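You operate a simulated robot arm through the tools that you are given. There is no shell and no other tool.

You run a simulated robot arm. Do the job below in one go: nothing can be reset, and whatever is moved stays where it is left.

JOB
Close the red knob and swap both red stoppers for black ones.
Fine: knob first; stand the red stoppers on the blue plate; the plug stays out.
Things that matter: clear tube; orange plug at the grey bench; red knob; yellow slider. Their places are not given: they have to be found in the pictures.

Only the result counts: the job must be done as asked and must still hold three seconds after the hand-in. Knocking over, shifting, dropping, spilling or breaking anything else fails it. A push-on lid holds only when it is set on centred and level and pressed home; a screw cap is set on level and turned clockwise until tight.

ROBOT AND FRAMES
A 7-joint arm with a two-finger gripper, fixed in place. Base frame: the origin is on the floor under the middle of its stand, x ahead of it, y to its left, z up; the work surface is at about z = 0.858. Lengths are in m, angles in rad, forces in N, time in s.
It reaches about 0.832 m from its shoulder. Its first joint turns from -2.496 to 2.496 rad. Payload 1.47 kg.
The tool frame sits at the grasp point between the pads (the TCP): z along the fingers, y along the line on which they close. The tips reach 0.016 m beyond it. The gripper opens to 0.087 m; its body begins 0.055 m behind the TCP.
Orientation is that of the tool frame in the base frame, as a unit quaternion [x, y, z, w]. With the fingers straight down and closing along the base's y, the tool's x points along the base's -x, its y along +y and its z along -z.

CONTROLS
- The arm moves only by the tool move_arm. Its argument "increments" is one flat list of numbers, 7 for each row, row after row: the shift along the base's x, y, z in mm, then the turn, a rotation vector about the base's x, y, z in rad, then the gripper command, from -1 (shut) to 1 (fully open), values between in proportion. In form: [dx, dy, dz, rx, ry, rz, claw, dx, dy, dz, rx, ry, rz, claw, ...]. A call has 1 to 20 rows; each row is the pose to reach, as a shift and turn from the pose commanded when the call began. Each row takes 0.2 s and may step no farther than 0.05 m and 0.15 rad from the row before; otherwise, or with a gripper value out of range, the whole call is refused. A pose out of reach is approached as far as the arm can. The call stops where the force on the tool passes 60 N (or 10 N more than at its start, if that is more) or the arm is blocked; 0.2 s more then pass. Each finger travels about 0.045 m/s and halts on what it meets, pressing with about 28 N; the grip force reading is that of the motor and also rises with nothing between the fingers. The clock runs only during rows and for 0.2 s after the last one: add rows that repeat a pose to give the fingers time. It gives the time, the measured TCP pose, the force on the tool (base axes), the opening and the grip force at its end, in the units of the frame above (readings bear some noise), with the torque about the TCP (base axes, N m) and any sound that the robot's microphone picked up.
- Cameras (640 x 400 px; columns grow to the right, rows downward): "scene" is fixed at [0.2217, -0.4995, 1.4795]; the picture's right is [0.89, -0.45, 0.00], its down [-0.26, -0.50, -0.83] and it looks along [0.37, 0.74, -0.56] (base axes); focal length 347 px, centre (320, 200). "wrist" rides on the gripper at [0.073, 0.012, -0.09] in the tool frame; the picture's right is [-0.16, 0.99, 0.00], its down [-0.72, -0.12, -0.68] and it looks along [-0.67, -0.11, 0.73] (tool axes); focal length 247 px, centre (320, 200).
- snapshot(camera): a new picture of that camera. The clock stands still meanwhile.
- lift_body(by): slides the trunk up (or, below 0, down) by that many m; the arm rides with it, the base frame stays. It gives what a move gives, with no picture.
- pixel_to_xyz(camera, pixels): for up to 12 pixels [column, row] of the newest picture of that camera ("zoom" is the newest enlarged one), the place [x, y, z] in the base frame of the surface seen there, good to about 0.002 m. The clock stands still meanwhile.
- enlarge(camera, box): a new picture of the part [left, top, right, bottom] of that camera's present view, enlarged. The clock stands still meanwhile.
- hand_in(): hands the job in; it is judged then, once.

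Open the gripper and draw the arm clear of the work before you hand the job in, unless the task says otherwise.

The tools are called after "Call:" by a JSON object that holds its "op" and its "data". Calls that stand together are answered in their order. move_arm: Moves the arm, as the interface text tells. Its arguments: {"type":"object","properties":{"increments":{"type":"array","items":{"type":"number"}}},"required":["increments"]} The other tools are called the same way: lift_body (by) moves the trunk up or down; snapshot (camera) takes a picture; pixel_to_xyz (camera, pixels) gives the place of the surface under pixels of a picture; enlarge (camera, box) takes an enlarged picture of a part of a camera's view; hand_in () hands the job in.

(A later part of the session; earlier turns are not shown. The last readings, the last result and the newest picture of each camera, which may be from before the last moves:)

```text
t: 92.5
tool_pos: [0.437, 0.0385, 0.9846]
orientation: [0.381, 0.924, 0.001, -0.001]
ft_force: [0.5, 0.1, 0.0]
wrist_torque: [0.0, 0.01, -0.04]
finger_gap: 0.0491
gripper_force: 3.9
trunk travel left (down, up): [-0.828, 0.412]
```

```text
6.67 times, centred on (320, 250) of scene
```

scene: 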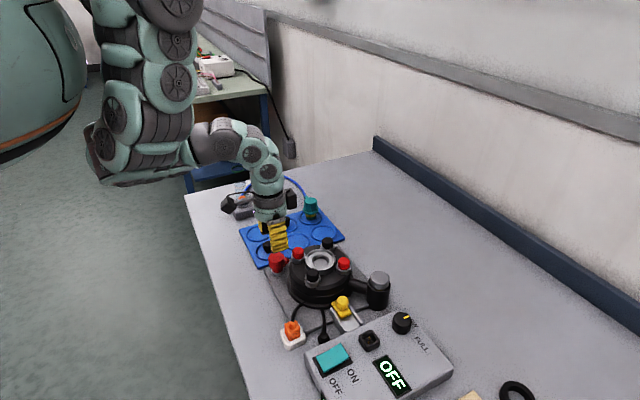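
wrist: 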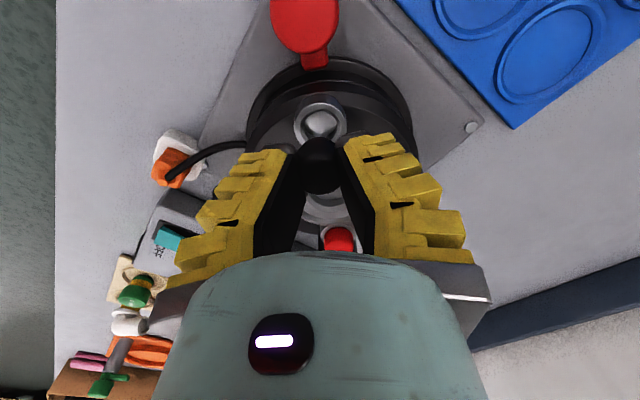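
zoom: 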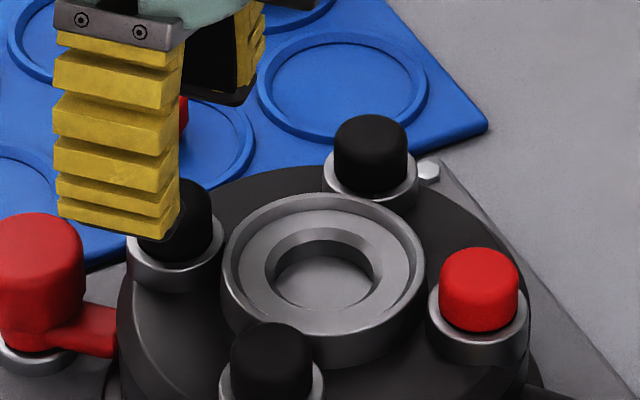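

The cap's top is level at about 0.948 all round, like the others. I move the arm up and aside to compare all four stoppers in the scene view.

Call:
{"op": "move_arm", "data": {"increments": [0, 0, 10, 0, 0, 0, 0.0, 10, 35, 12, 0, 0, 0, 0.0, 20, 75, 12, 0, 0, 0, 0.0, 35, 120, 12, 0, 0, 0, 0.0, 50, 160, 12, 0, 0, 0, 0.0, 50, 160, 12, 0, 0, 0, 0.0]}}

Call:
{"op": "enlarge", "data": {"camera": "scene", "box": [285, 235, 365, 290]}}

Call:
{"op": "enlarge", "data": {"camera": "scene", "box": [285, 240, 315, 270]}}

Call:
{"op": "enlarge", "data": {"camera": "scene", "box": [300, 260, 330, 290]}}

Call:
{"op": "snapshot", "data": {"camera": "wrist"}}

```text
t: 93.9
tool_pos: [0.4844, 0.2002, 0.9937]
orientation: [0.382, 0.924, 0.001, -0.002]
ft_force: [0.0, 0.0, 0.2]
wrist_torque: [-0.01, -0.03, 0.02]
finger_gap: 0.0488
gripper_force: 3.6
trunk travel left (down, up): [-0.828, 0.412]
```

```text
7.27 times, centred on (325, 262) of scene
```

zoom: 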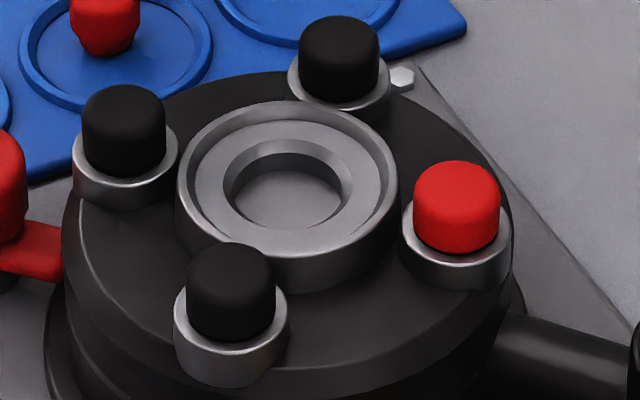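

```text
13.33 times, centred on (300, 255) of scene
```

zoom: 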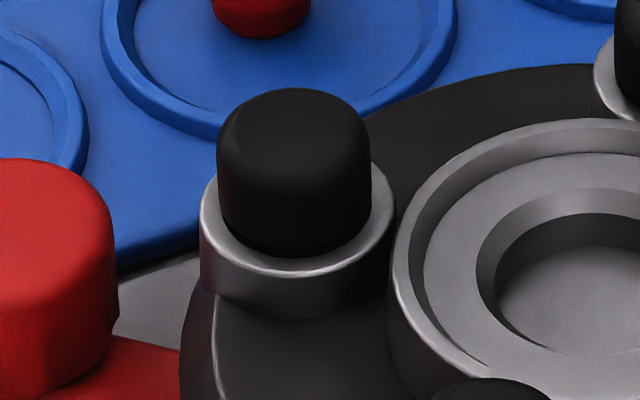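

```text
13.33 times, centred on (315, 275) of scene
```

zoom: 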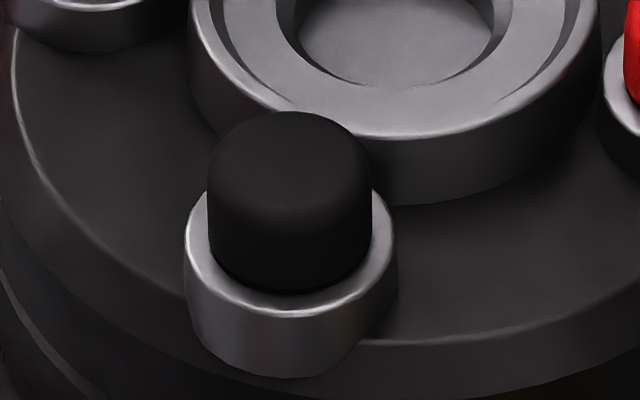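

```text
taken
```

wrist: 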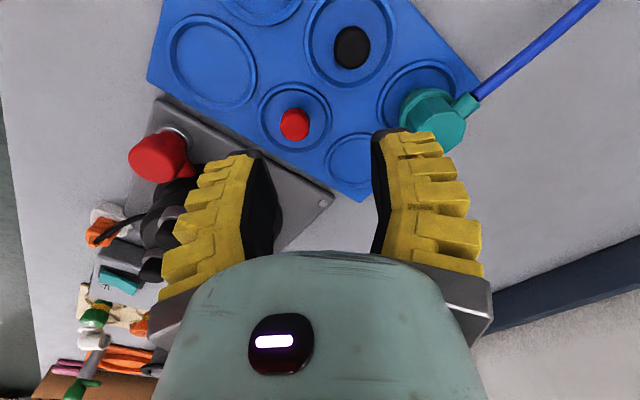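

The new black stopper sits in its ring just like the original ones (offset under 0.5 mm, same height). Next I go to the second red stopper near (0.5145,-0.0385), staying at z 0.99.

Call:
{"op": "move_arm", "data": {"increments": [5, -40, 0, 0, 0, 0, 0.0, 10, -80, 0, 0, 0, 0, 0.0, 15, -120, 0, 0, 0, 0, 0.0, 20, -160, 0, 0, 0, 0, 0.0, 24, -200, 0, 0, 0, 0, 0.0, 28, -237, 0, 0, 0, 0, 0.0, 28, -237, -8, 0, 0, 0, 0.0, 28, -237, -8, 0, 0, 0, 0.0]}}

Call:
{"op": "snapshot", "data": {"camera": "wrist"}}

Call:
{"op": "enlarge", "data": {"camera": "wrist", "box": [250, 60, 390, 200]}}

Call:
{"op": "snapshot", "data": {"camera": "scene"}}

```text
t: 95.7
tool_pos: [0.5152, -0.0382, 0.9887]
orientation: [0.382, 0.924, 0.002, -0.001]
ft_force: [-0.5, 0.9, -0.3]
wrist_torque: [0.02, -0.01, -0.07]
finger_gap: 0.0491
gripper_force: 3.8
trunk travel left (down, up): [-0.828, 0.412]
```

```text
taken
```

wrist: 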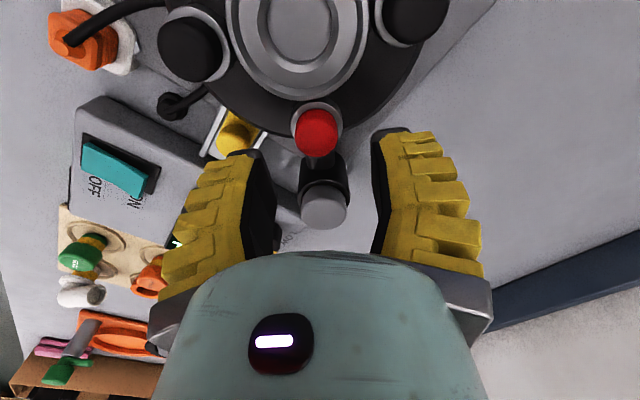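

```text
2.86 times, centred on (320, 130) of wrist
```

zoom: 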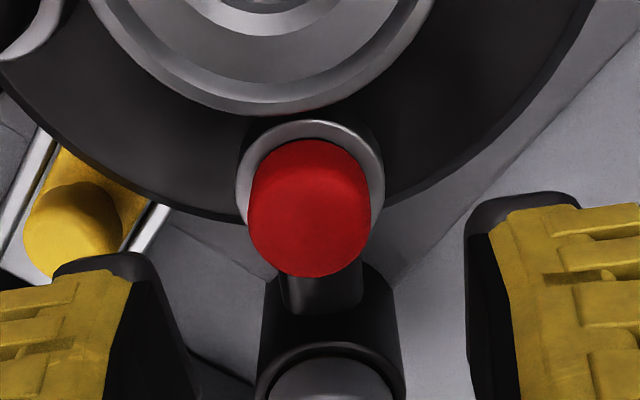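

```text
taken
```

scene: 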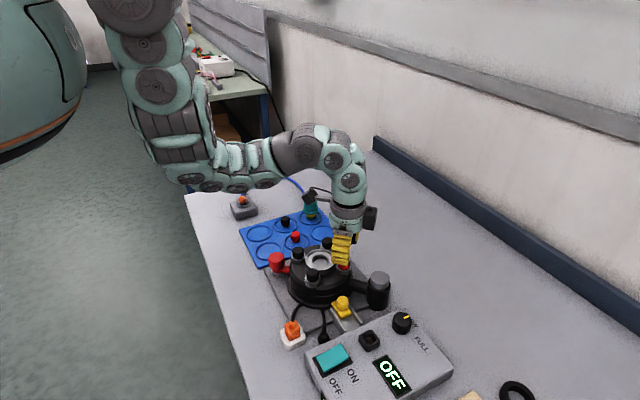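

Red stopper 2 appears at col 316, about 2 mm off along the closing line. I also measure the yellow slider and the grey-topped post beside it for clearance.

Call:
{"op": "pixel_to_xyz", "data": {"camera": "wrist", "pixels": [[318, 140], [318, 150], [305, 142], [330, 142], [236, 140], [225, 150], [322, 205], [322, 190], [345, 205], [318, 108], [296, 130], [340, 130]]}}

```text
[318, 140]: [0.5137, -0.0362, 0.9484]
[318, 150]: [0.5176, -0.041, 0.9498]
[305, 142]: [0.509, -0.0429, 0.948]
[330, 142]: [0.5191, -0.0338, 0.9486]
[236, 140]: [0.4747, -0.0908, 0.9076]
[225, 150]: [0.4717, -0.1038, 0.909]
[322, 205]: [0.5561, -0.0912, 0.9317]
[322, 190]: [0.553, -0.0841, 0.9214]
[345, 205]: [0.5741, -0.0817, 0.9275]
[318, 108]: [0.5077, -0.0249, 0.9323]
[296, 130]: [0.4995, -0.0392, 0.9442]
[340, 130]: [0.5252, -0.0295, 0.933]
```

Both the slider (top 0.909) and the post (top 0.932) are below the finger tips' working height. I correct by (-1.6,-1.2) mm and descend to the grip height.

Call:
{"op": "move_arm", "data": {"increments": [-1.6, -1.2, 0, 0, 0, 0, 0.0, -1.6, -1.2, -15, 0, 0, 0, 0.0, -1.6, -1.2, -30, 0, 0, 0, 0.0, -1.6, -1.2, -37, 0, 0, 0, 0.0, -1.6, -1.2, -37, 0, 0, 0, 0.0]}}

Call:
{"op": "enlarge", "data": {"camera": "wrist", "box": [250, 90, 390, 230]}}

Call:
{"op": "enlarge", "data": {"camera": "scene", "box": [305, 215, 385, 285]}}

```text
t: 96.9
tool_pos: [0.5146, -0.0398, 0.9517]
orientation: [0.382, 0.924, 0.001, -0.002]
ft_force: [-0.6, -0.4, 0.2]
wrist_torque: [-0.02, 0.01, 0.03]
finger_gap: 0.0491
gripper_force: 3.9
trunk travel left (down, up): [-0.828, 0.412]
```

```text
2.86 times, centred on (320, 160) of wrist
```

zoom: 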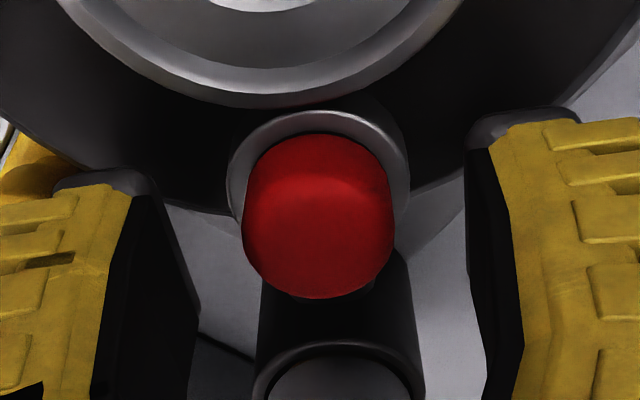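

```text
5.71 times, centred on (345, 250) of scene
```

zoom: 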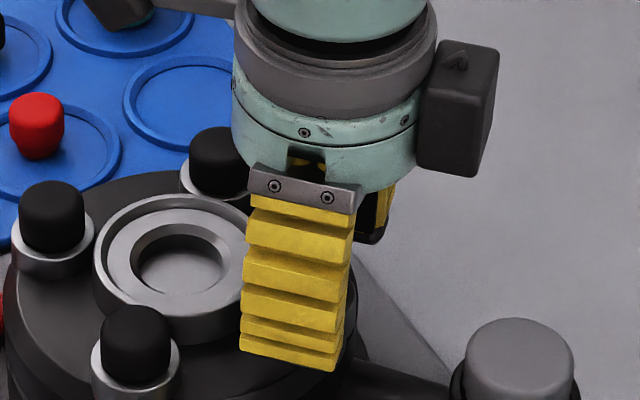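

Centred (col 319) and free of contact. I close on red stopper 2.

Call:
{"op": "move_arm", "data": {"increments": [0, 0, 0, 0, 0, 0, -0.5, 0, 0, 0, 0, 0, 0, -0.5, 0, 0, 0, 0, 0, 0, -1, 0, 0, 0, 0, 0, 0, -1, 0, 0, 0, 0, 0, 0, -1]}}

Call:
{"op": "enlarge", "data": {"camera": "wrist", "box": [250, 90, 390, 230]}}

```text
t: 98.1
tool_pos: [0.514, -0.0398, 0.9521]
orientation: [0.383, 0.924, 0.002, -0.002]
ft_force: [-3.5, 1.0, 11.6]
wrist_torque: [0.16, 0.16, 0.0]
finger_gap: 0.0167
gripper_force: 28.4
trunk travel left (down, up): [-0.828, 0.412]
```

```text
2.86 times, centred on (320, 160) of wrist
```

zoom: 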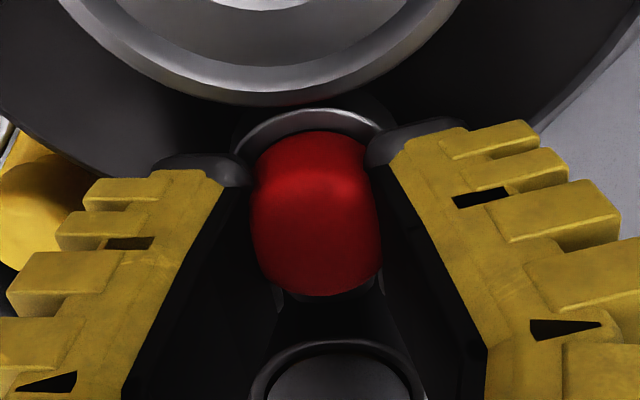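

Gripped (gap 0.0167). I pull it straight up.

Call:
{"op": "move_arm", "data": {"increments": [0, 0, 3, 0, 0, 0, -1, 0, 0, 6, 0, 0, 0, -1, 0, 0, 10, 0, 0, 0, -1, 0, 0, 15, 0, 0, 0, -1, 0, 0, 22, 0, 0, 0, -1, 0, 0, 30, 0, 0, 0, -1, 0, 0, 30, 0, 0, 0, -1]}}

Call:
{"op": "enlarge", "data": {"camera": "wrist", "box": [250, 90, 390, 230]}}

Call:
{"op": "pixel_to_xyz", "data": {"camera": "zoom", "pixels": [[317, 210], [317, 230], [317, 250], [317, 270], [317, 290], [317, 160], [317, 140], [317, 60], [255, 100], [385, 100], [317, 50], [317, 75]]}}

Call:
{"op": "enlarge", "data": {"camera": "scene", "box": [285, 215, 385, 290]}}

```text
t: 99.7
tool_pos: [0.5135, -0.0402, 0.9803]
orientation: [0.382, 0.924, 0.002, -0.001]
ft_force: [0.7, 0.0, -1.1]
wrist_torque: [-0.02, -0.05, 0.0]
finger_gap: 0.0113
gripper_force: 28.1
trunk travel left (down, up): [-0.828, 0.412]
```

```text
2.86 times, centred on (320, 160) of wrist
```

zoom: 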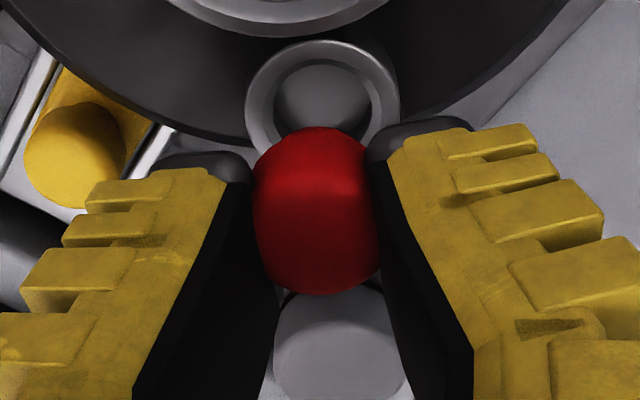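

```text
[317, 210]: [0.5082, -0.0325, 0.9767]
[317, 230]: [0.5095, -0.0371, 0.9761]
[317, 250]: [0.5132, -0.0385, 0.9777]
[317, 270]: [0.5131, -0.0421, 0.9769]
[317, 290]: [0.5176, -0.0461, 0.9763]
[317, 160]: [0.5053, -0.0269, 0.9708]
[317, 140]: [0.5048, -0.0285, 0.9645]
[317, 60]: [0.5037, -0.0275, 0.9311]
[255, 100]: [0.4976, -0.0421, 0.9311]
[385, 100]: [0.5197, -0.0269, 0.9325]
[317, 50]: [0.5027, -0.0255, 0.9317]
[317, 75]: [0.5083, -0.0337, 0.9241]
```

```text
5.33 times, centred on (335, 252) of scene
```

zoom: 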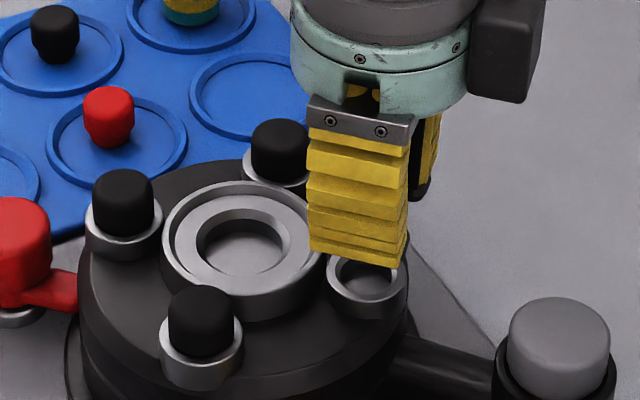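

Red stopper 2 is out. I carry it at z 1.0 over to the now empty circle where black stopper 1 stood (about (0.406,0.160)).

Call:
{"op": "move_arm", "data": {"increments": [0, 0, 18, 0, 0, 0, -1, -18, 33, 18, 0, 0, 0, -1, -36, 66, 18, 0, 0, 0, -1, -54, 100, 18, 0, 0, 0, -1, -71, 133, 18, 0, 0, 0, -1, -89, 166, 18, 0, 0, 0, -1, -107, 199.2, 18, 0, 0, 0, -1, -107, 199.2, -20, 0, 0, 0, -1, -107, 199.2, -55, 0, 0, 0, -1, -107, 199.2, -80, 0, 0, 0, -1, -107, 199.2, -80, 0, 0, 0, -1]}}

Call:
{"op": "enlarge", "data": {"camera": "wrist", "box": [250, 90, 390, 230]}}

Call:
{"op": "snapshot", "data": {"camera": "scene"}}

```text
t: 102.1
tool_pos: [0.4078, 0.1584, 0.9035]
orientation: [0.382, 0.924, 0.002, -0.002]
ft_force: [-0.3, 0.6, 0.1]
wrist_torque: [-0.02, 0.0, 0.0]
finger_gap: 0.0101
gripper_force: 27.9
trunk travel left (down, up): [-0.828, 0.412]
```

```text
2.86 times, centred on (320, 160) of wrist
```

zoom: 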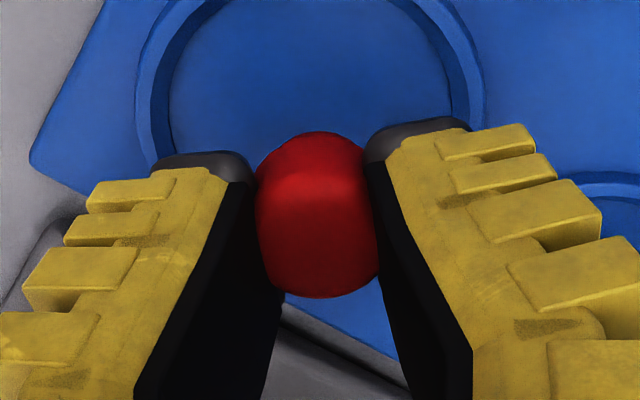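

```text
taken
```

scene: 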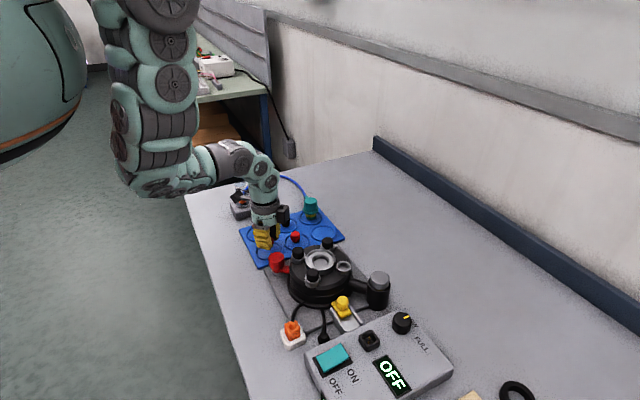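

The stopper is over the empty circle. The elbow looks low near the table's edge, so I check its position before going on.

Call:
{"op": "pixel_to_xyz", "data": {"camera": "scene", "pixels": [[150, 185], [165, 190], [205, 180], [130, 150], [188, 197], [196, 175], [235, 160]]}}

```text
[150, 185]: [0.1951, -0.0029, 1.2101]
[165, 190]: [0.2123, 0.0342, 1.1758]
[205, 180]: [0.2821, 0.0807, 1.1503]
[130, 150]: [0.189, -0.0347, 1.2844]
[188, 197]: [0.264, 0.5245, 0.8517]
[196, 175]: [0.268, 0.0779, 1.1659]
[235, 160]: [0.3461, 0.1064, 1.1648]
```

The elbow is at z 1.15 or more, far above the table. I lower the stopper toward the plate in steps.

Call:
{"op": "move_arm", "data": {"increments": [0, 0, -5, 0, 0, 0, -1, 0, 0, -9, 0, 0, 0, -1, 0, 0, -11, 0, 0, 0, -1, 0, 0, -11, 0, 0, 0, -1]}}

```text
t: 103.1
tool_pos: [0.4055, 0.1595, 0.8921]
orientation: [0.381, 0.924, 0.001, -0.001]
ft_force: [-0.4, -0.8, 0.2]
wrist_torque: [0.01, -0.02, 0.02]
finger_gap: 0.01
gripper_force: 28.2
trunk travel left (down, up): [-0.828, 0.412]
```

No contact yet at 0.8921 (commanded about 0.891). I go on in 1 mm steps.

Call:
{"op": "move_arm", "data": {"increments": [0, 0, -0.7, 0, 0, 0, -1, 0, 0, -1.4, 0, 0, 0, -1, 0, 0, -1.4, 0, 0, 0, -1]}}

```text
t: 103.9
tool_pos: [0.4069, 0.16, 0.8896]
orientation: [0.381, 0.924, 0.002, -0.001]
ft_force: [-0.4, -0.1, 0.0]
wrist_torque: [0.02, 0.01, -0.04]
finger_gap: 0.0105
gripper_force: 28.2
trunk travel left (down, up): [-0.828, 0.412]
```

Still free at 0.8896. Another 1 mm.

Call:
{"op": "move_arm", "data": {"increments": [0, 0, -0.5, 0, 0, 0, -1, 0, 0, -1, 0, 0, 0, -1, 0, 0, -1, 0, 0, 0, -1]}}

```text
t: 104.7
tool_pos: [0.4047, 0.1596, 0.8873]
orientation: [0.381, 0.924, 0.001, -0.001]
ft_force: [-0.7, -1.0, 1.1]
wrist_torque: [0.01, 0.02, -0.03]
finger_gap: 0.0105
gripper_force: 27.9
trunk travel left (down, up): [-0.828, 0.412]
```

Nearly touching (1 N). I lower another 1 mm.

Call:
{"op": "move_arm", "data": {"increments": [0, 0, -0.5, 0, 0, 0, -1, 0, 0, -1, 0, 0, 0, -1, 0, 0, -1, 0, 0, 0, -1]}}

```text
t: 105.5
tool_pos: [0.4068, 0.1612, 0.8882]
orientation: [0.381, 0.924, 0.002, 0.0]
ft_force: [-1.8, -1.8, 10.0]
wrist_torque: [0.03, 0.13, -0.03]
finger_gap: 0.0118
gripper_force: 27.4
trunk travel left (down, up): [-0.828, 0.412]
```

Contact with 10 N: it rests on the plate. I ease up 0.6 mm and open gently.

Call:
{"op": "move_arm", "data": {"increments": [0, 0, 0.6, 0, 0, 0, -1, 0, 0, 0.6, 0, 0, 0, -0.6, 0, 0, 0.6, 0, 0, 0, -0.4, 0, 0, 0.6, 0, 0, 0, -0.2, 0, 0, 0.6, 0, 0, 0, 0.0, 0, 0, 0.6, 0, 0, 0, 0.0]}}

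Call:
{"op": "snapshot", "data": {"camera": "wrist"}}

Call:
{"op": "enlarge", "data": {"camera": "scene", "box": [245, 205, 335, 275]}}

```text
t: 106.9
tool_pos: [0.4071, 0.1606, 0.8874]
orientation: [0.381, 0.925, 0.001, -0.002]
ft_force: [-0.5, 0.3, 0.1]
wrist_torque: [0.01, 0.02, 0.0]
finger_gap: 0.0491
gripper_force: 4.0
trunk travel left (down, up): [-0.828, 0.412]
```

```text
taken
```

wrist: 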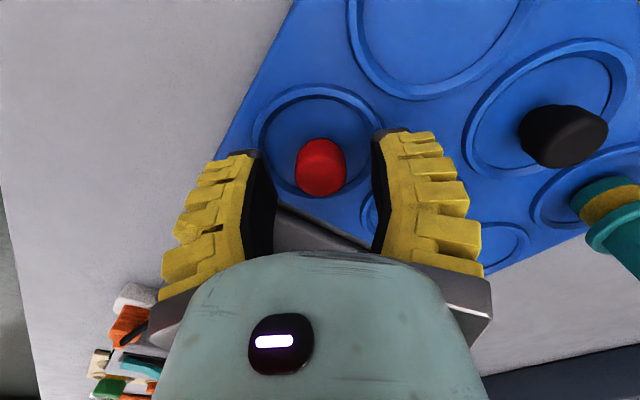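

```text
5.71 times, centred on (290, 240) of scene
```

zoom: 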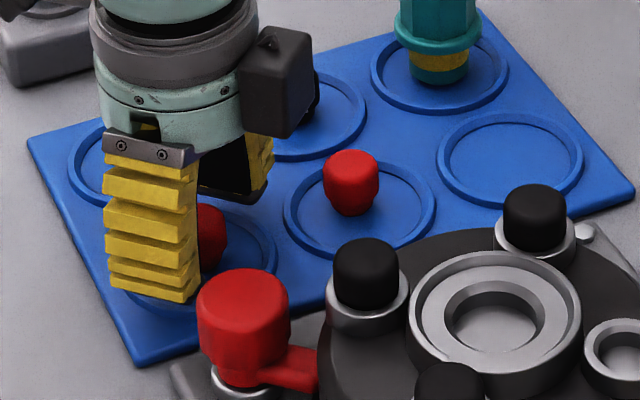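

Red stopper 2 stands on the plate. Before going to black stopper 2 near (0.484,0.237) I measure the blue hose and clear tube, since the wrist camera's bracket will pass near them.

Call:
{"op": "move_arm", "data": {"increments": [0, 0, 15, 0, 0, 0, 0.0, 0, 0, 40, 0, 0, 0, 0.0, 0, 0, 70, 0, 0, 0, 0.0, 0, 0, 95, 0, 0, 0, 0.0, 0, 0, 95, 0, 0, 0, 0.0]}}

Call:
{"op": "snapshot", "data": {"camera": "scene"}}

Call:
{"op": "enlarge", "data": {"camera": "scene", "box": [220, 150, 340, 230]}}

Call:
{"op": "snapshot", "data": {"camera": "wrist"}}

```text
t: 108.1
tool_pos: [0.4067, 0.1589, 0.9848]
orientation: [0.381, 0.925, 0.001, -0.001]
ft_force: [0.6, 0.9, -0.1]
wrist_torque: [-0.03, -0.01, -0.03]
finger_gap: 0.0489
gripper_force: 3.8
trunk travel left (down, up): [-0.828, 0.412]
```

```text
taken
```

scene: 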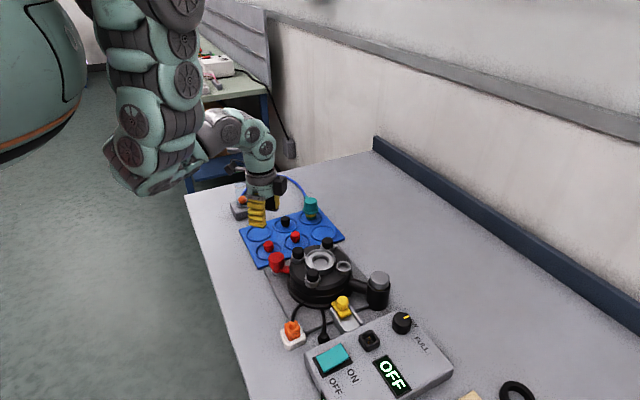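

```text
5.00 times, centred on (280, 190) of scene
```

zoom: 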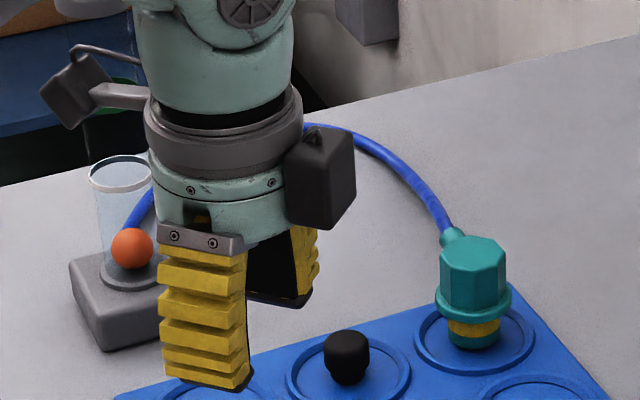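

```text
taken
```

wrist: 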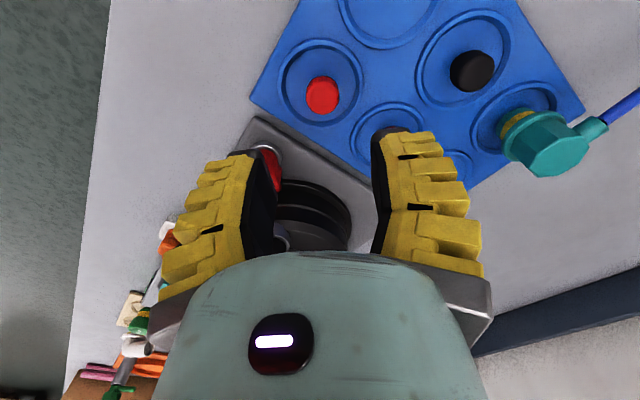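

The clear tube is tall (top near z 1.01) and the hose arcs close by. I measure points along the hose and the gripper's side boxes to choose a safe yaw.

Call:
{"op": "pixel_to_xyz", "data": {"camera": "zoom", "pixels": [[312, 128], [340, 132], [370, 147], [400, 172], [425, 203], [447, 232], [470, 245], [475, 300], [132, 222], [150, 195], [120, 160], [120, 240]]}}

Call:
{"op": "pixel_to_xyz", "data": {"camera": "scene", "pixels": [[228, 165], [236, 168], [245, 170], [277, 180], [285, 190], [280, 195], [262, 195], [250, 200], [234, 171]]}}

```text
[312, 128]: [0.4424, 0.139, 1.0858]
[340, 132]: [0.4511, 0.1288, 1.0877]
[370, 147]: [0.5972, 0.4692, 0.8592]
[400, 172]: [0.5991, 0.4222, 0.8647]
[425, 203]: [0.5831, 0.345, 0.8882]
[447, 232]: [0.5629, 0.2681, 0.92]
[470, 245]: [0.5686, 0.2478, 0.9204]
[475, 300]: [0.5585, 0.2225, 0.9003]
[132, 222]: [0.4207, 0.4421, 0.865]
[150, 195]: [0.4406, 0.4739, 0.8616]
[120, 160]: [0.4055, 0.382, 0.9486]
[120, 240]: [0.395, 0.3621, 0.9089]
```

```text
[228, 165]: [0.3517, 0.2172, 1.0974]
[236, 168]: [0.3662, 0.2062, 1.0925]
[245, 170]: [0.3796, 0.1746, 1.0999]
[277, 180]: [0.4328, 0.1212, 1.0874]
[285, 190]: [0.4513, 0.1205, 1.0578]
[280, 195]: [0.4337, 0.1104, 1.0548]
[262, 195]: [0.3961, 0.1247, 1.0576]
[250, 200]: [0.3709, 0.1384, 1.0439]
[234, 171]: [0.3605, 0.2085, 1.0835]
```

The hose actually lies back on the table (y 0.27–0.48), well clear, and the tube is 9 cm from the bracket's path. I move over black stopper 2 at the same yaw.

Call:
{"op": "move_arm", "data": {"increments": [26, 26, 0, 0, 0, 0, 0.0, 52, 52, 0, 0, 0, 0, 0.0, 77.8, 77.1, 0, 0, 0, 0, 0.0, 77.8, 77.1, -28, 0, 0, 0, 0.0, 77.8, 77.1, -28, 0, 0, 0, 0.0]}}

Call:
{"op": "snapshot", "data": {"camera": "wrist"}}

Call:
{"op": "enlarge", "data": {"camera": "wrist", "box": [250, 60, 390, 200]}}

Call:
{"op": "enlarge", "data": {"camera": "scene", "box": [220, 150, 340, 240]}}

```text
t: 109.3
tool_pos: [0.4846, 0.2378, 0.9568]
orientation: [0.383, 0.924, 0.002, -0.002]
ft_force: [-0.5, 0.0, 0.3]
wrist_torque: [0.03, 0.0, 0.0]
finger_gap: 0.0489
gripper_force: 4.0
trunk travel left (down, up): [-0.828, 0.412]
```

```text
taken
```

wrist: 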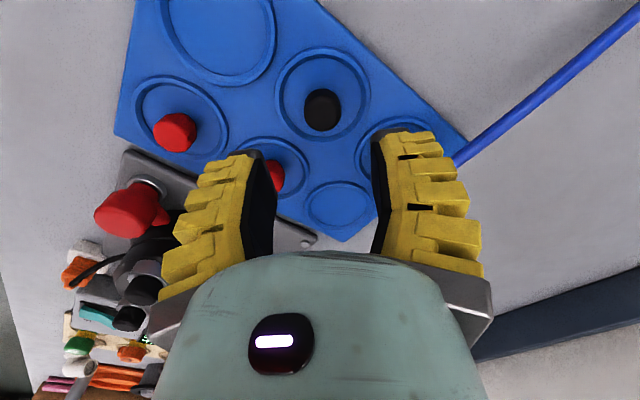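

```text
2.86 times, centred on (320, 130) of wrist
```

zoom: 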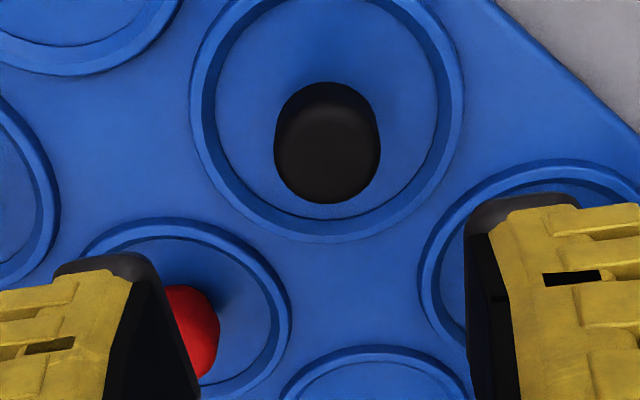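

```text
4.44 times, centred on (280, 195) of scene
```

zoom: 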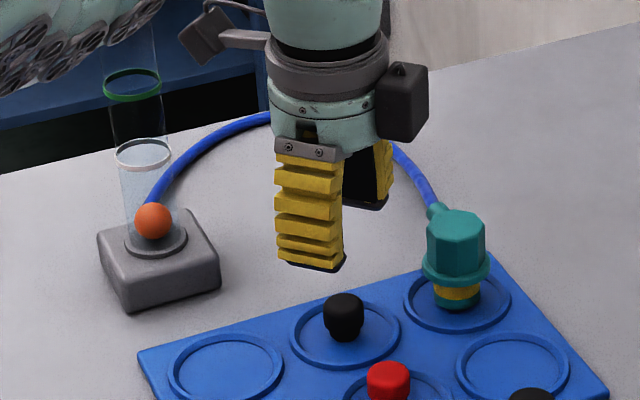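

Black stopper 2 shows at col 322, row 117; the offset is about (+1.0,+2.1) mm. I shift by that and descend partway to verify.

Call:
{"op": "move_arm", "data": {"increments": [1.0, 2.1, 0, 0, 0, 0, 0.0, 1.0, 2.1, -20, 0, 0, 0, 0.0, 1.0, 2.1, -42, 0, 0, 0, 0.0, 1.0, 2.1, -42, 0, 0, 0, 0.0]}}

Call:
{"op": "enlarge", "data": {"camera": "wrist", "box": [250, 90, 390, 230]}}

Call:
{"op": "enlarge", "data": {"camera": "scene", "box": [220, 150, 340, 240]}}

```text
t: 110.3
tool_pos: [0.4861, 0.239, 0.9145]
orientation: [0.382, 0.924, 0.001, -0.001]
ft_force: [1.4, -0.5, 0.0]
wrist_torque: [0.01, -0.03, -0.02]
finger_gap: 0.0491
gripper_force: 4.0
trunk travel left (down, up): [-0.828, 0.412]
```

```text
2.86 times, centred on (320, 160) of wrist
```

zoom: 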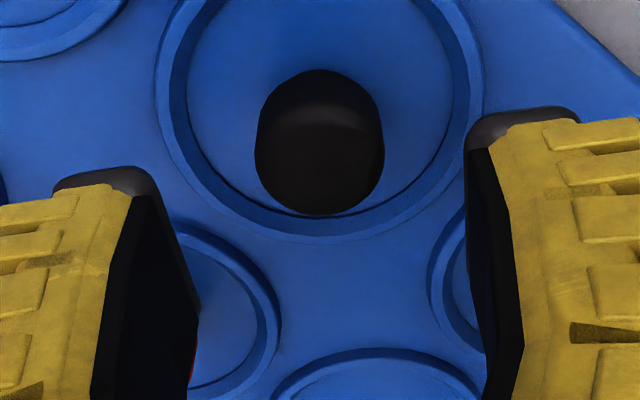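

```text
4.44 times, centred on (280, 195) of scene
```

zoom: 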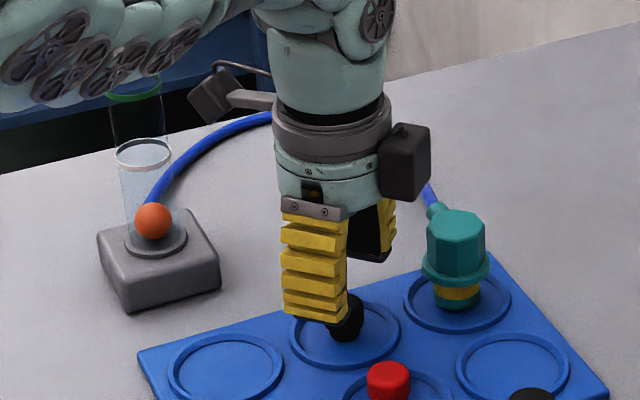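

Close, but about 2 mm more is needed along the view's vertical. I shift (-0.9,+1.6) mm, descend to grip height and close.

Call:
{"op": "move_arm", "data": {"increments": [-0.9, 1.6, 0, 0, 0, 0, 0.0, -0.9, 1.6, -12, 0, 0, 0, 0.0, -0.9, 1.6, -24, 0, 0, 0, 0.0, -0.9, 1.6, -24, 0, 0, 0, 0.0]}}

Call:
{"op": "enlarge", "data": {"camera": "wrist", "box": [250, 90, 390, 230]}}

```text
t: 111.3
tool_pos: [0.4838, 0.2401, 0.8901]
orientation: [0.382, 0.924, 0.001, -0.002]
ft_force: [-0.4, 0.1, 0.0]
wrist_torque: [0.01, 0.0, -0.03]
finger_gap: 0.0493
gripper_force: 4.3
trunk travel left (down, up): [-0.828, 0.412]
```

```text
2.86 times, centred on (320, 160) of wrist
```

zoom: 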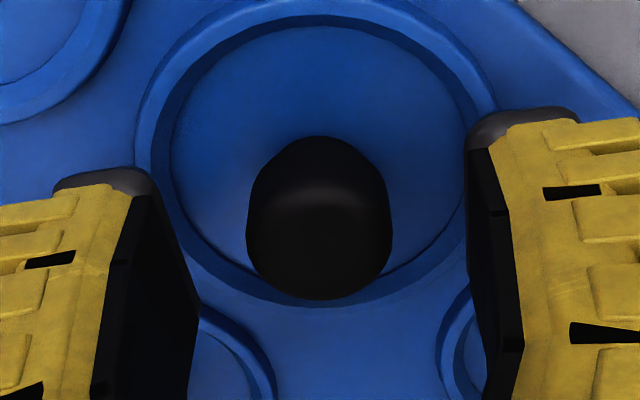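

Black stopper 2 is well centred (col 319, bottom edge at zoom row 300 as for the first one). I close on it.

Call:
{"op": "move_arm", "data": {"increments": [0, 0, 0, 0, 0, 0, -0.5, 0, 0, 0, 0, 0, 0, -0.5, 0, 0, 0, 0, 0, 0, -1, 0, 0, 0, 0, 0, 0, -1, 0, 0, 0, 0, 0, 0, -1]}}

Call:
{"op": "enlarge", "data": {"camera": "wrist", "box": [250, 90, 390, 230]}}

```text
t: 112.5
tool_pos: [0.4845, 0.2414, 0.8905]
orientation: [0.382, 0.924, 0.001, -0.001]
ft_force: [-3.0, -1.6, 8.2]
wrist_torque: [-0.02, 0.01, -0.03]
finger_gap: 0.0146
gripper_force: 27.6
trunk travel left (down, up): [-0.828, 0.412]
```

```text
2.86 times, centred on (320, 160) of wrist
```

zoom: 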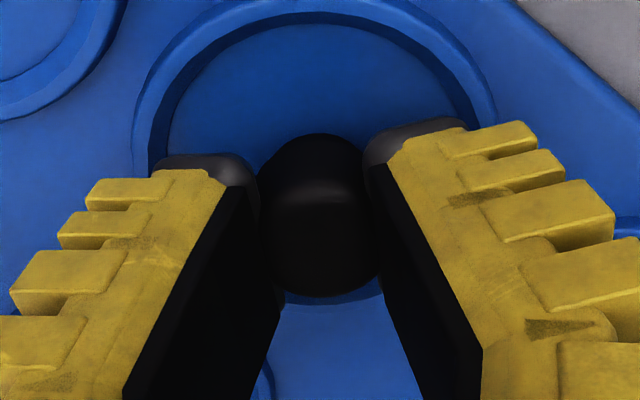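

Held (gap 0.0146). I lift to z 1.0 and carry it over the rotor to the second open seat, then lower to 30 mm above grip height for alignment.

Call:
{"op": "move_arm", "data": {"increments": [0, 0, 15, 0, 0, 0, -1, 0, 0, 45, 0, 0, 0, -1, 0, 0, 80, 0, 0, 0, -1, 0, 0, 110.8, 0, 0, 0, -1, 4, -40, 110.8, 0, 0, 0, -1, 8, -80, 110.8, 0, 0, 0, -1, 12, -120, 110.8, 0, 0, 0, -1, 16, -160, 110.8, 0, 0, 0, -1, 20, -200, 110.8, 0, 0, 0, -1, 24, -240, 110.8, 0, 0, 0, -1, 28.1, -279.7, 110.8, 0, 0, 0, -1, 28.1, -279.7, 92.8, 0, 0, 0, -1, 28.1, -279.7, 92.8, 0, 0, 0, -1, 28.1, -279.7, 92.8, 0, 0, 0, -1]}}

Call:
{"op": "enlarge", "data": {"camera": "wrist", "box": [250, 90, 390, 230]}}

Call:
{"op": "pixel_to_xyz", "data": {"camera": "zoom", "pixels": [[317, 210], [317, 230], [317, 250], [317, 270], [317, 290], [317, 160], [317, 145], [317, 55], [255, 100], [385, 100], [275, 250], [360, 250]]}}

Call:
{"op": "enlarge", "data": {"camera": "scene", "box": [285, 215, 385, 290]}}

```text
t: 115.5
tool_pos: [0.5107, -0.0378, 0.9816]
orientation: [0.382, 0.924, 0.002, -0.002]
ft_force: [0.4, 0.0, -0.9]
wrist_torque: [-0.02, 0.0, -0.01]
finger_gap: 0.0096
gripper_force: 28.2
trunk travel left (down, up): [-0.828, 0.412]
```

```text
2.86 times, centred on (320, 160) of wrist
```

zoom: 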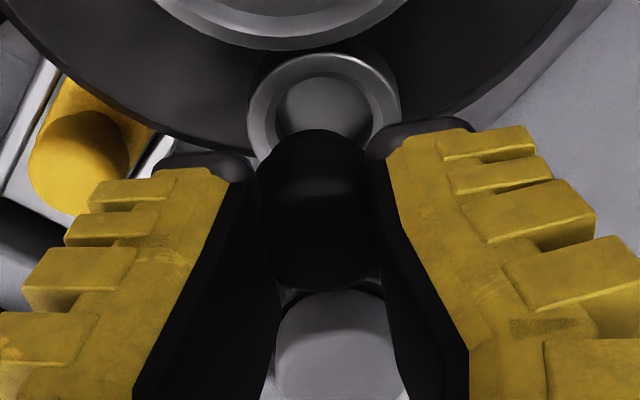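

```text
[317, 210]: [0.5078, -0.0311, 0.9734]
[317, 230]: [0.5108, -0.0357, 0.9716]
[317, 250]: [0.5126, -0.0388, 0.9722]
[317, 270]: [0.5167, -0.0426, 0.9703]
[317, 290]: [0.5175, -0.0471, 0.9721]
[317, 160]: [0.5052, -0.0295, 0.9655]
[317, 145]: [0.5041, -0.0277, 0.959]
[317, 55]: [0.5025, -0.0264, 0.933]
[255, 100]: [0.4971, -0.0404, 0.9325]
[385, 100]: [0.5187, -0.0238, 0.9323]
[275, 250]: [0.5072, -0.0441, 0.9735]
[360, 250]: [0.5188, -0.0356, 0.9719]
```

```text
5.33 times, centred on (335, 252) of scene
```

zoom: 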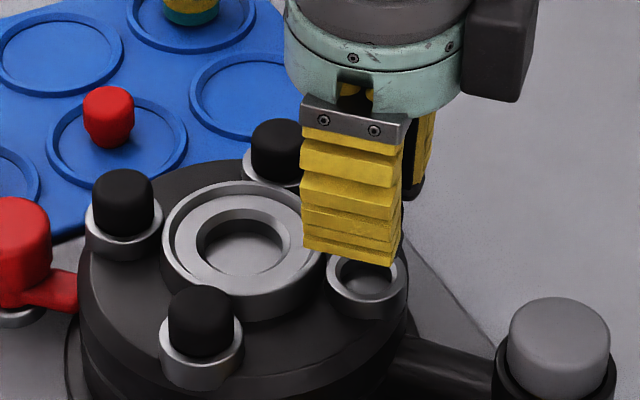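

Alignment with the seat looks within about 1 mm; the stopper sits a few mm lower in the grip this time (top near 0.972). I descend 13 mm and read forces.

Call:
{"op": "move_arm", "data": {"increments": [-0.2, 0, -7, 0, 0, 0, -1, -0.2, 0, -13, 0, 0, 0, -1, -0.2, 0, -13, 0, 0, 0, -1]}}

Call:
{"op": "enlarge", "data": {"camera": "wrist", "box": [250, 90, 390, 230]}}

Call:
{"op": "enlarge", "data": {"camera": "scene", "box": [325, 230, 375, 280]}}

```text
t: 116.3
tool_pos: [0.5126, -0.04, 0.9676]
orientation: [0.382, 0.924, 0.001, -0.001]
ft_force: [0.7, -0.5, -1.1]
wrist_torque: [-0.02, -0.01, 0.02]
finger_gap: 0.0089
gripper_force: 27.6
trunk travel left (down, up): [-0.828, 0.412]
```

```text
2.86 times, centred on (320, 160) of wrist
```

zoom: 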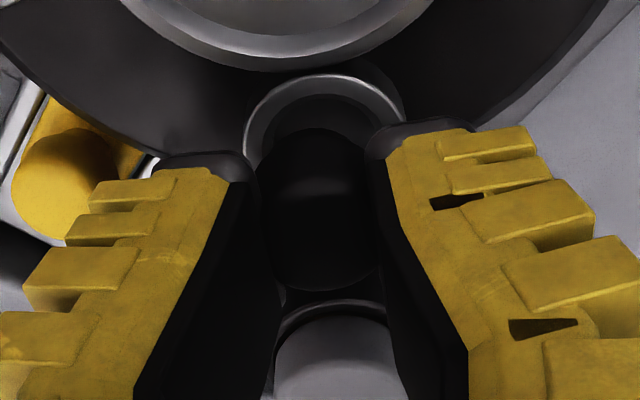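

```text
8.00 times, centred on (350, 255) of scene
```

zoom: 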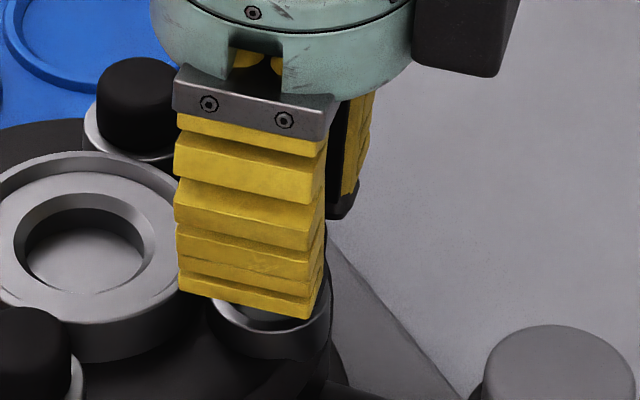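

No contact yet at z 0.9676. I lower 4 mm more in small steps.

Call:
{"op": "move_arm", "data": {"increments": [0, 0, -1.3, 0, 0, 0, -1, 0, 0, -2.6, 0, 0, 0, -1, 0, 0, -4, 0, 0, 0, -1, 0, 0, -4, 0, 0, 0, -1]}}

```text
t: 117.3
tool_pos: [0.5124, -0.0388, 0.9647]
orientation: [0.382, 0.924, 0.0, -0.001]
ft_force: [0.9, 0.6, -0.2]
wrist_torque: [0.0, 0.0, -0.02]
finger_gap: 0.0085
gripper_force: 27.3
trunk travel left (down, up): [-0.828, 0.412]
```

Still free at about 0.963. I lower another 4 mm.

Call:
{"op": "move_arm", "data": {"increments": [0, 0, -1.3, 0, 0, 0, -1, 0, 0, -2.6, 0, 0, 0, -1, 0, 0, -4, 0, 0, 0, -1, 0, 0, -4, 0, 0, 0, -1]}}

Call:
{"op": "enlarge", "data": {"camera": "wrist", "box": [250, 90, 390, 230]}}

```text
t: 118.3
tool_pos: [0.5123, -0.0376, 0.9612]
orientation: [0.382, 0.924, 0.002, -0.001]
ft_force: [2.4, 2.4, 4.3]
wrist_torque: [0.07, -0.04, 0.0]
finger_gap: 0.0091
gripper_force: 28.2
trunk travel left (down, up): [-0.828, 0.412]
```

```text
2.86 times, centred on (320, 160) of wrist
```

zoom: 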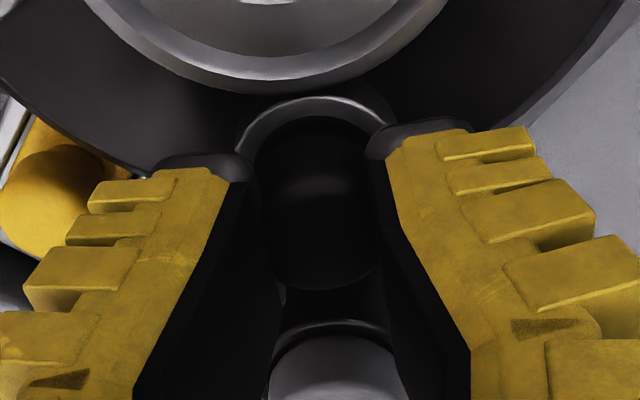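

Light contact: 4 N up with a sideways push toward +x+y, so the plug touches the seat's wall slightly. I shift (+0.6,+0.6) mm and lower 2 mm.

Call:
{"op": "move_arm", "data": {"increments": [0.6, 0.6, 0, 0, 0, 0, -1, 0.6, 0.6, -1, 0, 0, 0, -1, 0.6, 0.6, -2, 0, 0, 0, -1, 0.6, 0.6, -2, 0, 0, 0, -1]}}

```text
t: 119.3
tool_pos: [0.5134, -0.0383, 0.9586]
orientation: [0.381, 0.925, 0.001, -0.003]
ft_force: [0.4, 2.6, -2.4]
wrist_torque: [0.07, -0.05, -0.03]
finger_gap: 0.0079
gripper_force: 28.0
trunk travel left (down, up): [-0.828, 0.412]
```

Forces are small (2.6 N in +y). I shift another +0.5 mm in y and lower 2 mm more.

Call:
{"op": "move_arm", "data": {"increments": [0, 0.5, 0, 0, 0, 0, -1, 0, 0.5, -1, 0, 0, 0, -1, 0, 0.5, -2, 0, 0, 0, -1, 0, 0.5, -2, 0, 0, 0, -1]}}

Call:
{"op": "enlarge", "data": {"camera": "wrist", "box": [250, 90, 390, 230]}}

Call:
{"op": "pixel_to_xyz", "data": {"camera": "zoom", "pixels": [[317, 210], [317, 230], [317, 250], [317, 270], [300, 240], [340, 240]]}}

```text
t: 120.3
tool_pos: [0.512, -0.0388, 0.9571]
orientation: [0.382, 0.924, 0.001, -0.002]
ft_force: [-14.6, 1.6, 26.7]
wrist_torque: [0.06, 0.28, 0.02]
finger_gap: 0.0116
gripper_force: 28.1
trunk travel left (down, up): [-0.828, 0.412]
```

```text
2.86 times, centred on (320, 160) of wrist
```

zoom: 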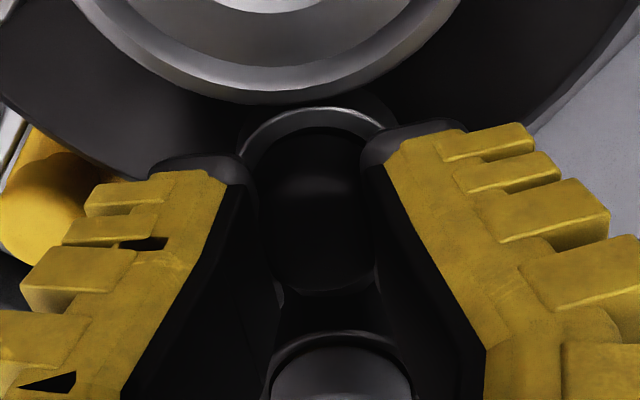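

```text
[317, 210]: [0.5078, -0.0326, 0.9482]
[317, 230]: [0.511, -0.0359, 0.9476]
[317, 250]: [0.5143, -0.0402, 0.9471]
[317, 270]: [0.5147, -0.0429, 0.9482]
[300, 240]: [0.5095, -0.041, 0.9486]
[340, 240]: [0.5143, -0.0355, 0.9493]
```

The cap's top reads 0.948, so the stopper is at the bottom of its seat; 27 N down and 15 N sideways load remain. I unload the side force before releasing.

Call:
{"op": "move_arm", "data": {"increments": [-1.2, 0, 0, 0, 0, 0, -1, -2.4, 0.3, 0, 0, 0, 0, -1, -2.4, 0.3, 0, 0, 0, 0, -1]}}

```text
t: 121.1
tool_pos: [0.5126, -0.0387, 0.9566]
orientation: [0.382, 0.924, 0.001, -0.001]
ft_force: [-5.2, 0.2, 14.1]
wrist_torque: [-0.04, -0.01, 0.03]
finger_gap: 0.0133
gripper_force: 27.3
trunk travel left (down, up): [-0.828, 0.412]
```

The loads have dropped. I open in place and rise to look.

Call:
{"op": "move_arm", "data": {"increments": [0, 0, 0, 0, 0, 0, -0.4, 0, 0, 0, 0, 0, 0, -0.2, 0, 0, 0, 0, 0, 0, 0.0, 0, 0, 0, 0, 0, 0, 0.0, 0, 0, 8, 0, 0, 0, 0.0, 0, 0, 20, 0, 0, 0, 0.0, 0, 0, 28, 0, 0, 0, 0.0, 0, 0, 28, 0, 0, 0, 0.0]}}

Call:
{"op": "enlarge", "data": {"camera": "wrist", "box": [250, 60, 390, 200]}}

Call:
{"op": "pixel_to_xyz", "data": {"camera": "zoom", "pixels": [[315, 190], [315, 210], [315, 230], [280, 210], [350, 210], [315, 250], [315, 160]]}}

Call:
{"op": "enlarge", "data": {"camera": "scene", "box": [285, 215, 385, 290]}}

```text
t: 122.9
tool_pos: [0.5104, -0.0376, 0.9839]
orientation: [0.381, 0.924, 0.002, -0.001]
ft_force: [0.1, 0.8, 1.0]
wrist_torque: [0.0, 0.01, 0.01]
finger_gap: 0.0489
gripper_force: 3.4
trunk travel left (down, up): [-0.828, 0.412]
```

```text
2.86 times, centred on (320, 130) of wrist
```

zoom: 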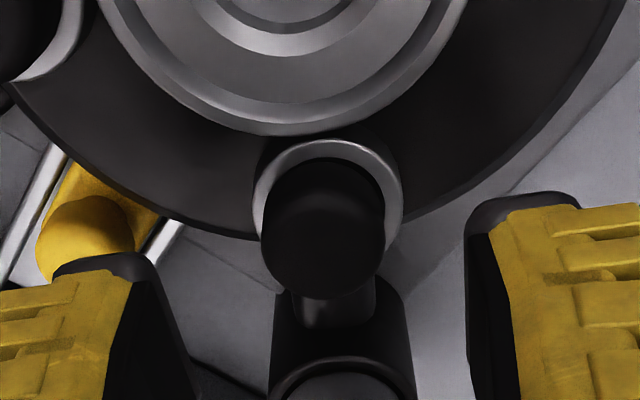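

```text
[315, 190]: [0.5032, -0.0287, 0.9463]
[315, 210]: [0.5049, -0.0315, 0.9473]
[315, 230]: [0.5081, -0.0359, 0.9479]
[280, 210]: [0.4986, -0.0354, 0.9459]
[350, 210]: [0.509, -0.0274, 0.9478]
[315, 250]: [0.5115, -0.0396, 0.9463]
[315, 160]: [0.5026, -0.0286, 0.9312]
```

```text
5.33 times, centred on (335, 252) of scene
```

zoom: 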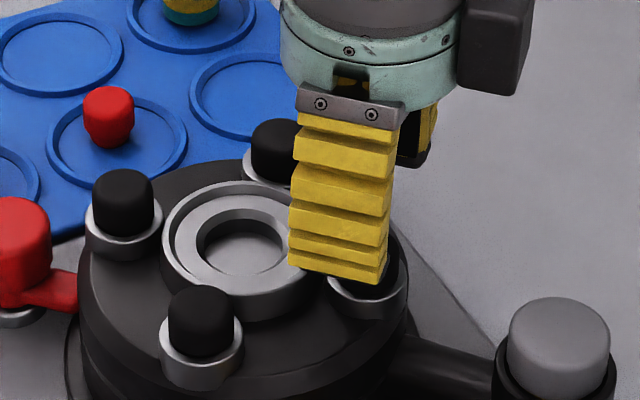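

Seated and level (about 0.947 all round). I centre over it (+2,-0.7 mm), close the fingers and come down to just above its top.

Call:
{"op": "move_arm", "data": {"increments": [2, -0.7, 0, 0, 0, 0, -1, 2, -0.7, 0, 0, 0, 0, -1, 2, -0.7, 0, 0, 0, 0, -1, 2, -0.7, 0, 0, 0, 0, -1, 2, -0.7, 0, 0, 0, 0, -1, 2, -0.7, -10, 0, 0, 0, -1, 2, -0.7, -17, 0, 0, 0, -1, 2, -0.7, -20.8, 0, 0, 0, -1, 2, -0.7, -20.8, 0, 0, 0, -1]}}

Call:
{"op": "enlarge", "data": {"camera": "scene", "box": [315, 220, 375, 280]}}

Call:
{"op": "enlarge", "data": {"camera": "wrist", "box": [230, 80, 410, 230]}}

```text
t: 124.9
tool_pos: [0.5118, -0.0393, 0.9633]
orientation: [0.382, 0.924, 0.002, -0.001]
ft_force: [0.3, 0.2, 0.8]
wrist_torque: [0.02, 0.03, -0.01]
finger_gap: 0.0
gripper_force: 28.1
trunk travel left (down, up): [-0.828, 0.412]
```

```text
6.67 times, centred on (345, 250) of scene
```

zoom: 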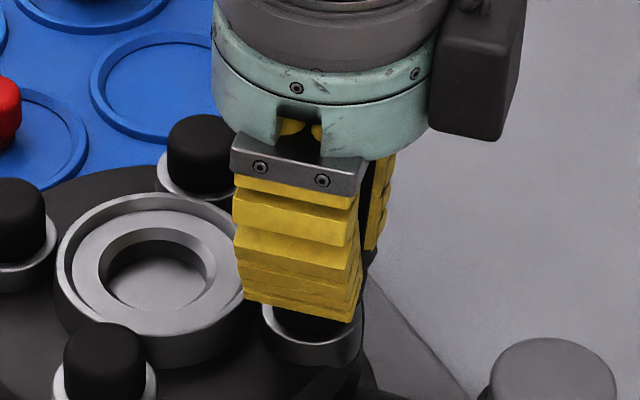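

```text
2.67 times, centred on (320, 155) of wrist
```

zoom: 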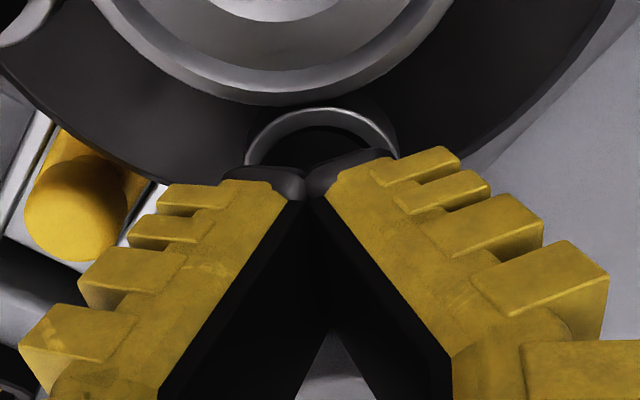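

The closed tips are just over the cap. I press down in small steps.

Call:
{"op": "move_arm", "data": {"increments": [0, 0, -1, 0, 0, 0, -1, 0, 0, -2, 0, 0, 0, -1, 0, 0, -2, 0, 0, 0, -1]}}

```text
t: 125.7
tool_pos: [0.5136, -0.0389, 0.9622]
orientation: [0.382, 0.924, 0.001, -0.002]
ft_force: [-4.7, 0.7, 12.6]
wrist_torque: [0.0, 0.07, -0.01]
finger_gap: 0.0059
gripper_force: 28.4
trunk travel left (down, up): [-0.828, 0.412]
```

Contact at 12.6 N, at the same height as for the first one (0.962). I press on to about 45–50 N.

Call:
{"op": "move_arm", "data": {"increments": [0, 0, -0.7, 0, 0, 0, -1, 0, 0, -1.4, 0, 0, 0, -1, 0, 0, -2, 0, 0, 0, -1, 0, 0, -2, 0, 0, 0, -1]}}

```text
t: 126.7
tool_pos: [0.5143, -0.0392, 0.9609]
orientation: [0.382, 0.924, 0.001, 0.0]
ft_force: [-15.1, 1.2, 38.3]
wrist_torque: [0.05, 0.37, -0.01]
finger_gap: 0.0059
gripper_force: 27.4
trunk travel left (down, up): [-0.828, 0.412]
```

38 N so far without anything giving. I press 0.8 mm more to match the first one's 50 N.

Call:
{"op": "move_arm", "data": {"increments": [0, 0, -0.4, 0, 0, 0, -1, 0, 0, -0.8, 0, 0, 0, -1, 0, 0, -0.8, 0, 0, 0, -1]}}

```text
t: 127.5
tool_pos: [0.5134, -0.0386, 0.9616]
orientation: [0.382, 0.924, 0.001, -0.001]
ft_force: [-14.7, 0.6, 43.4]
wrist_torque: [0.06, 0.33, -0.02]
finger_gap: 0.0058
gripper_force: 28.8
trunk travel left (down, up): [-0.828, 0.412]
```

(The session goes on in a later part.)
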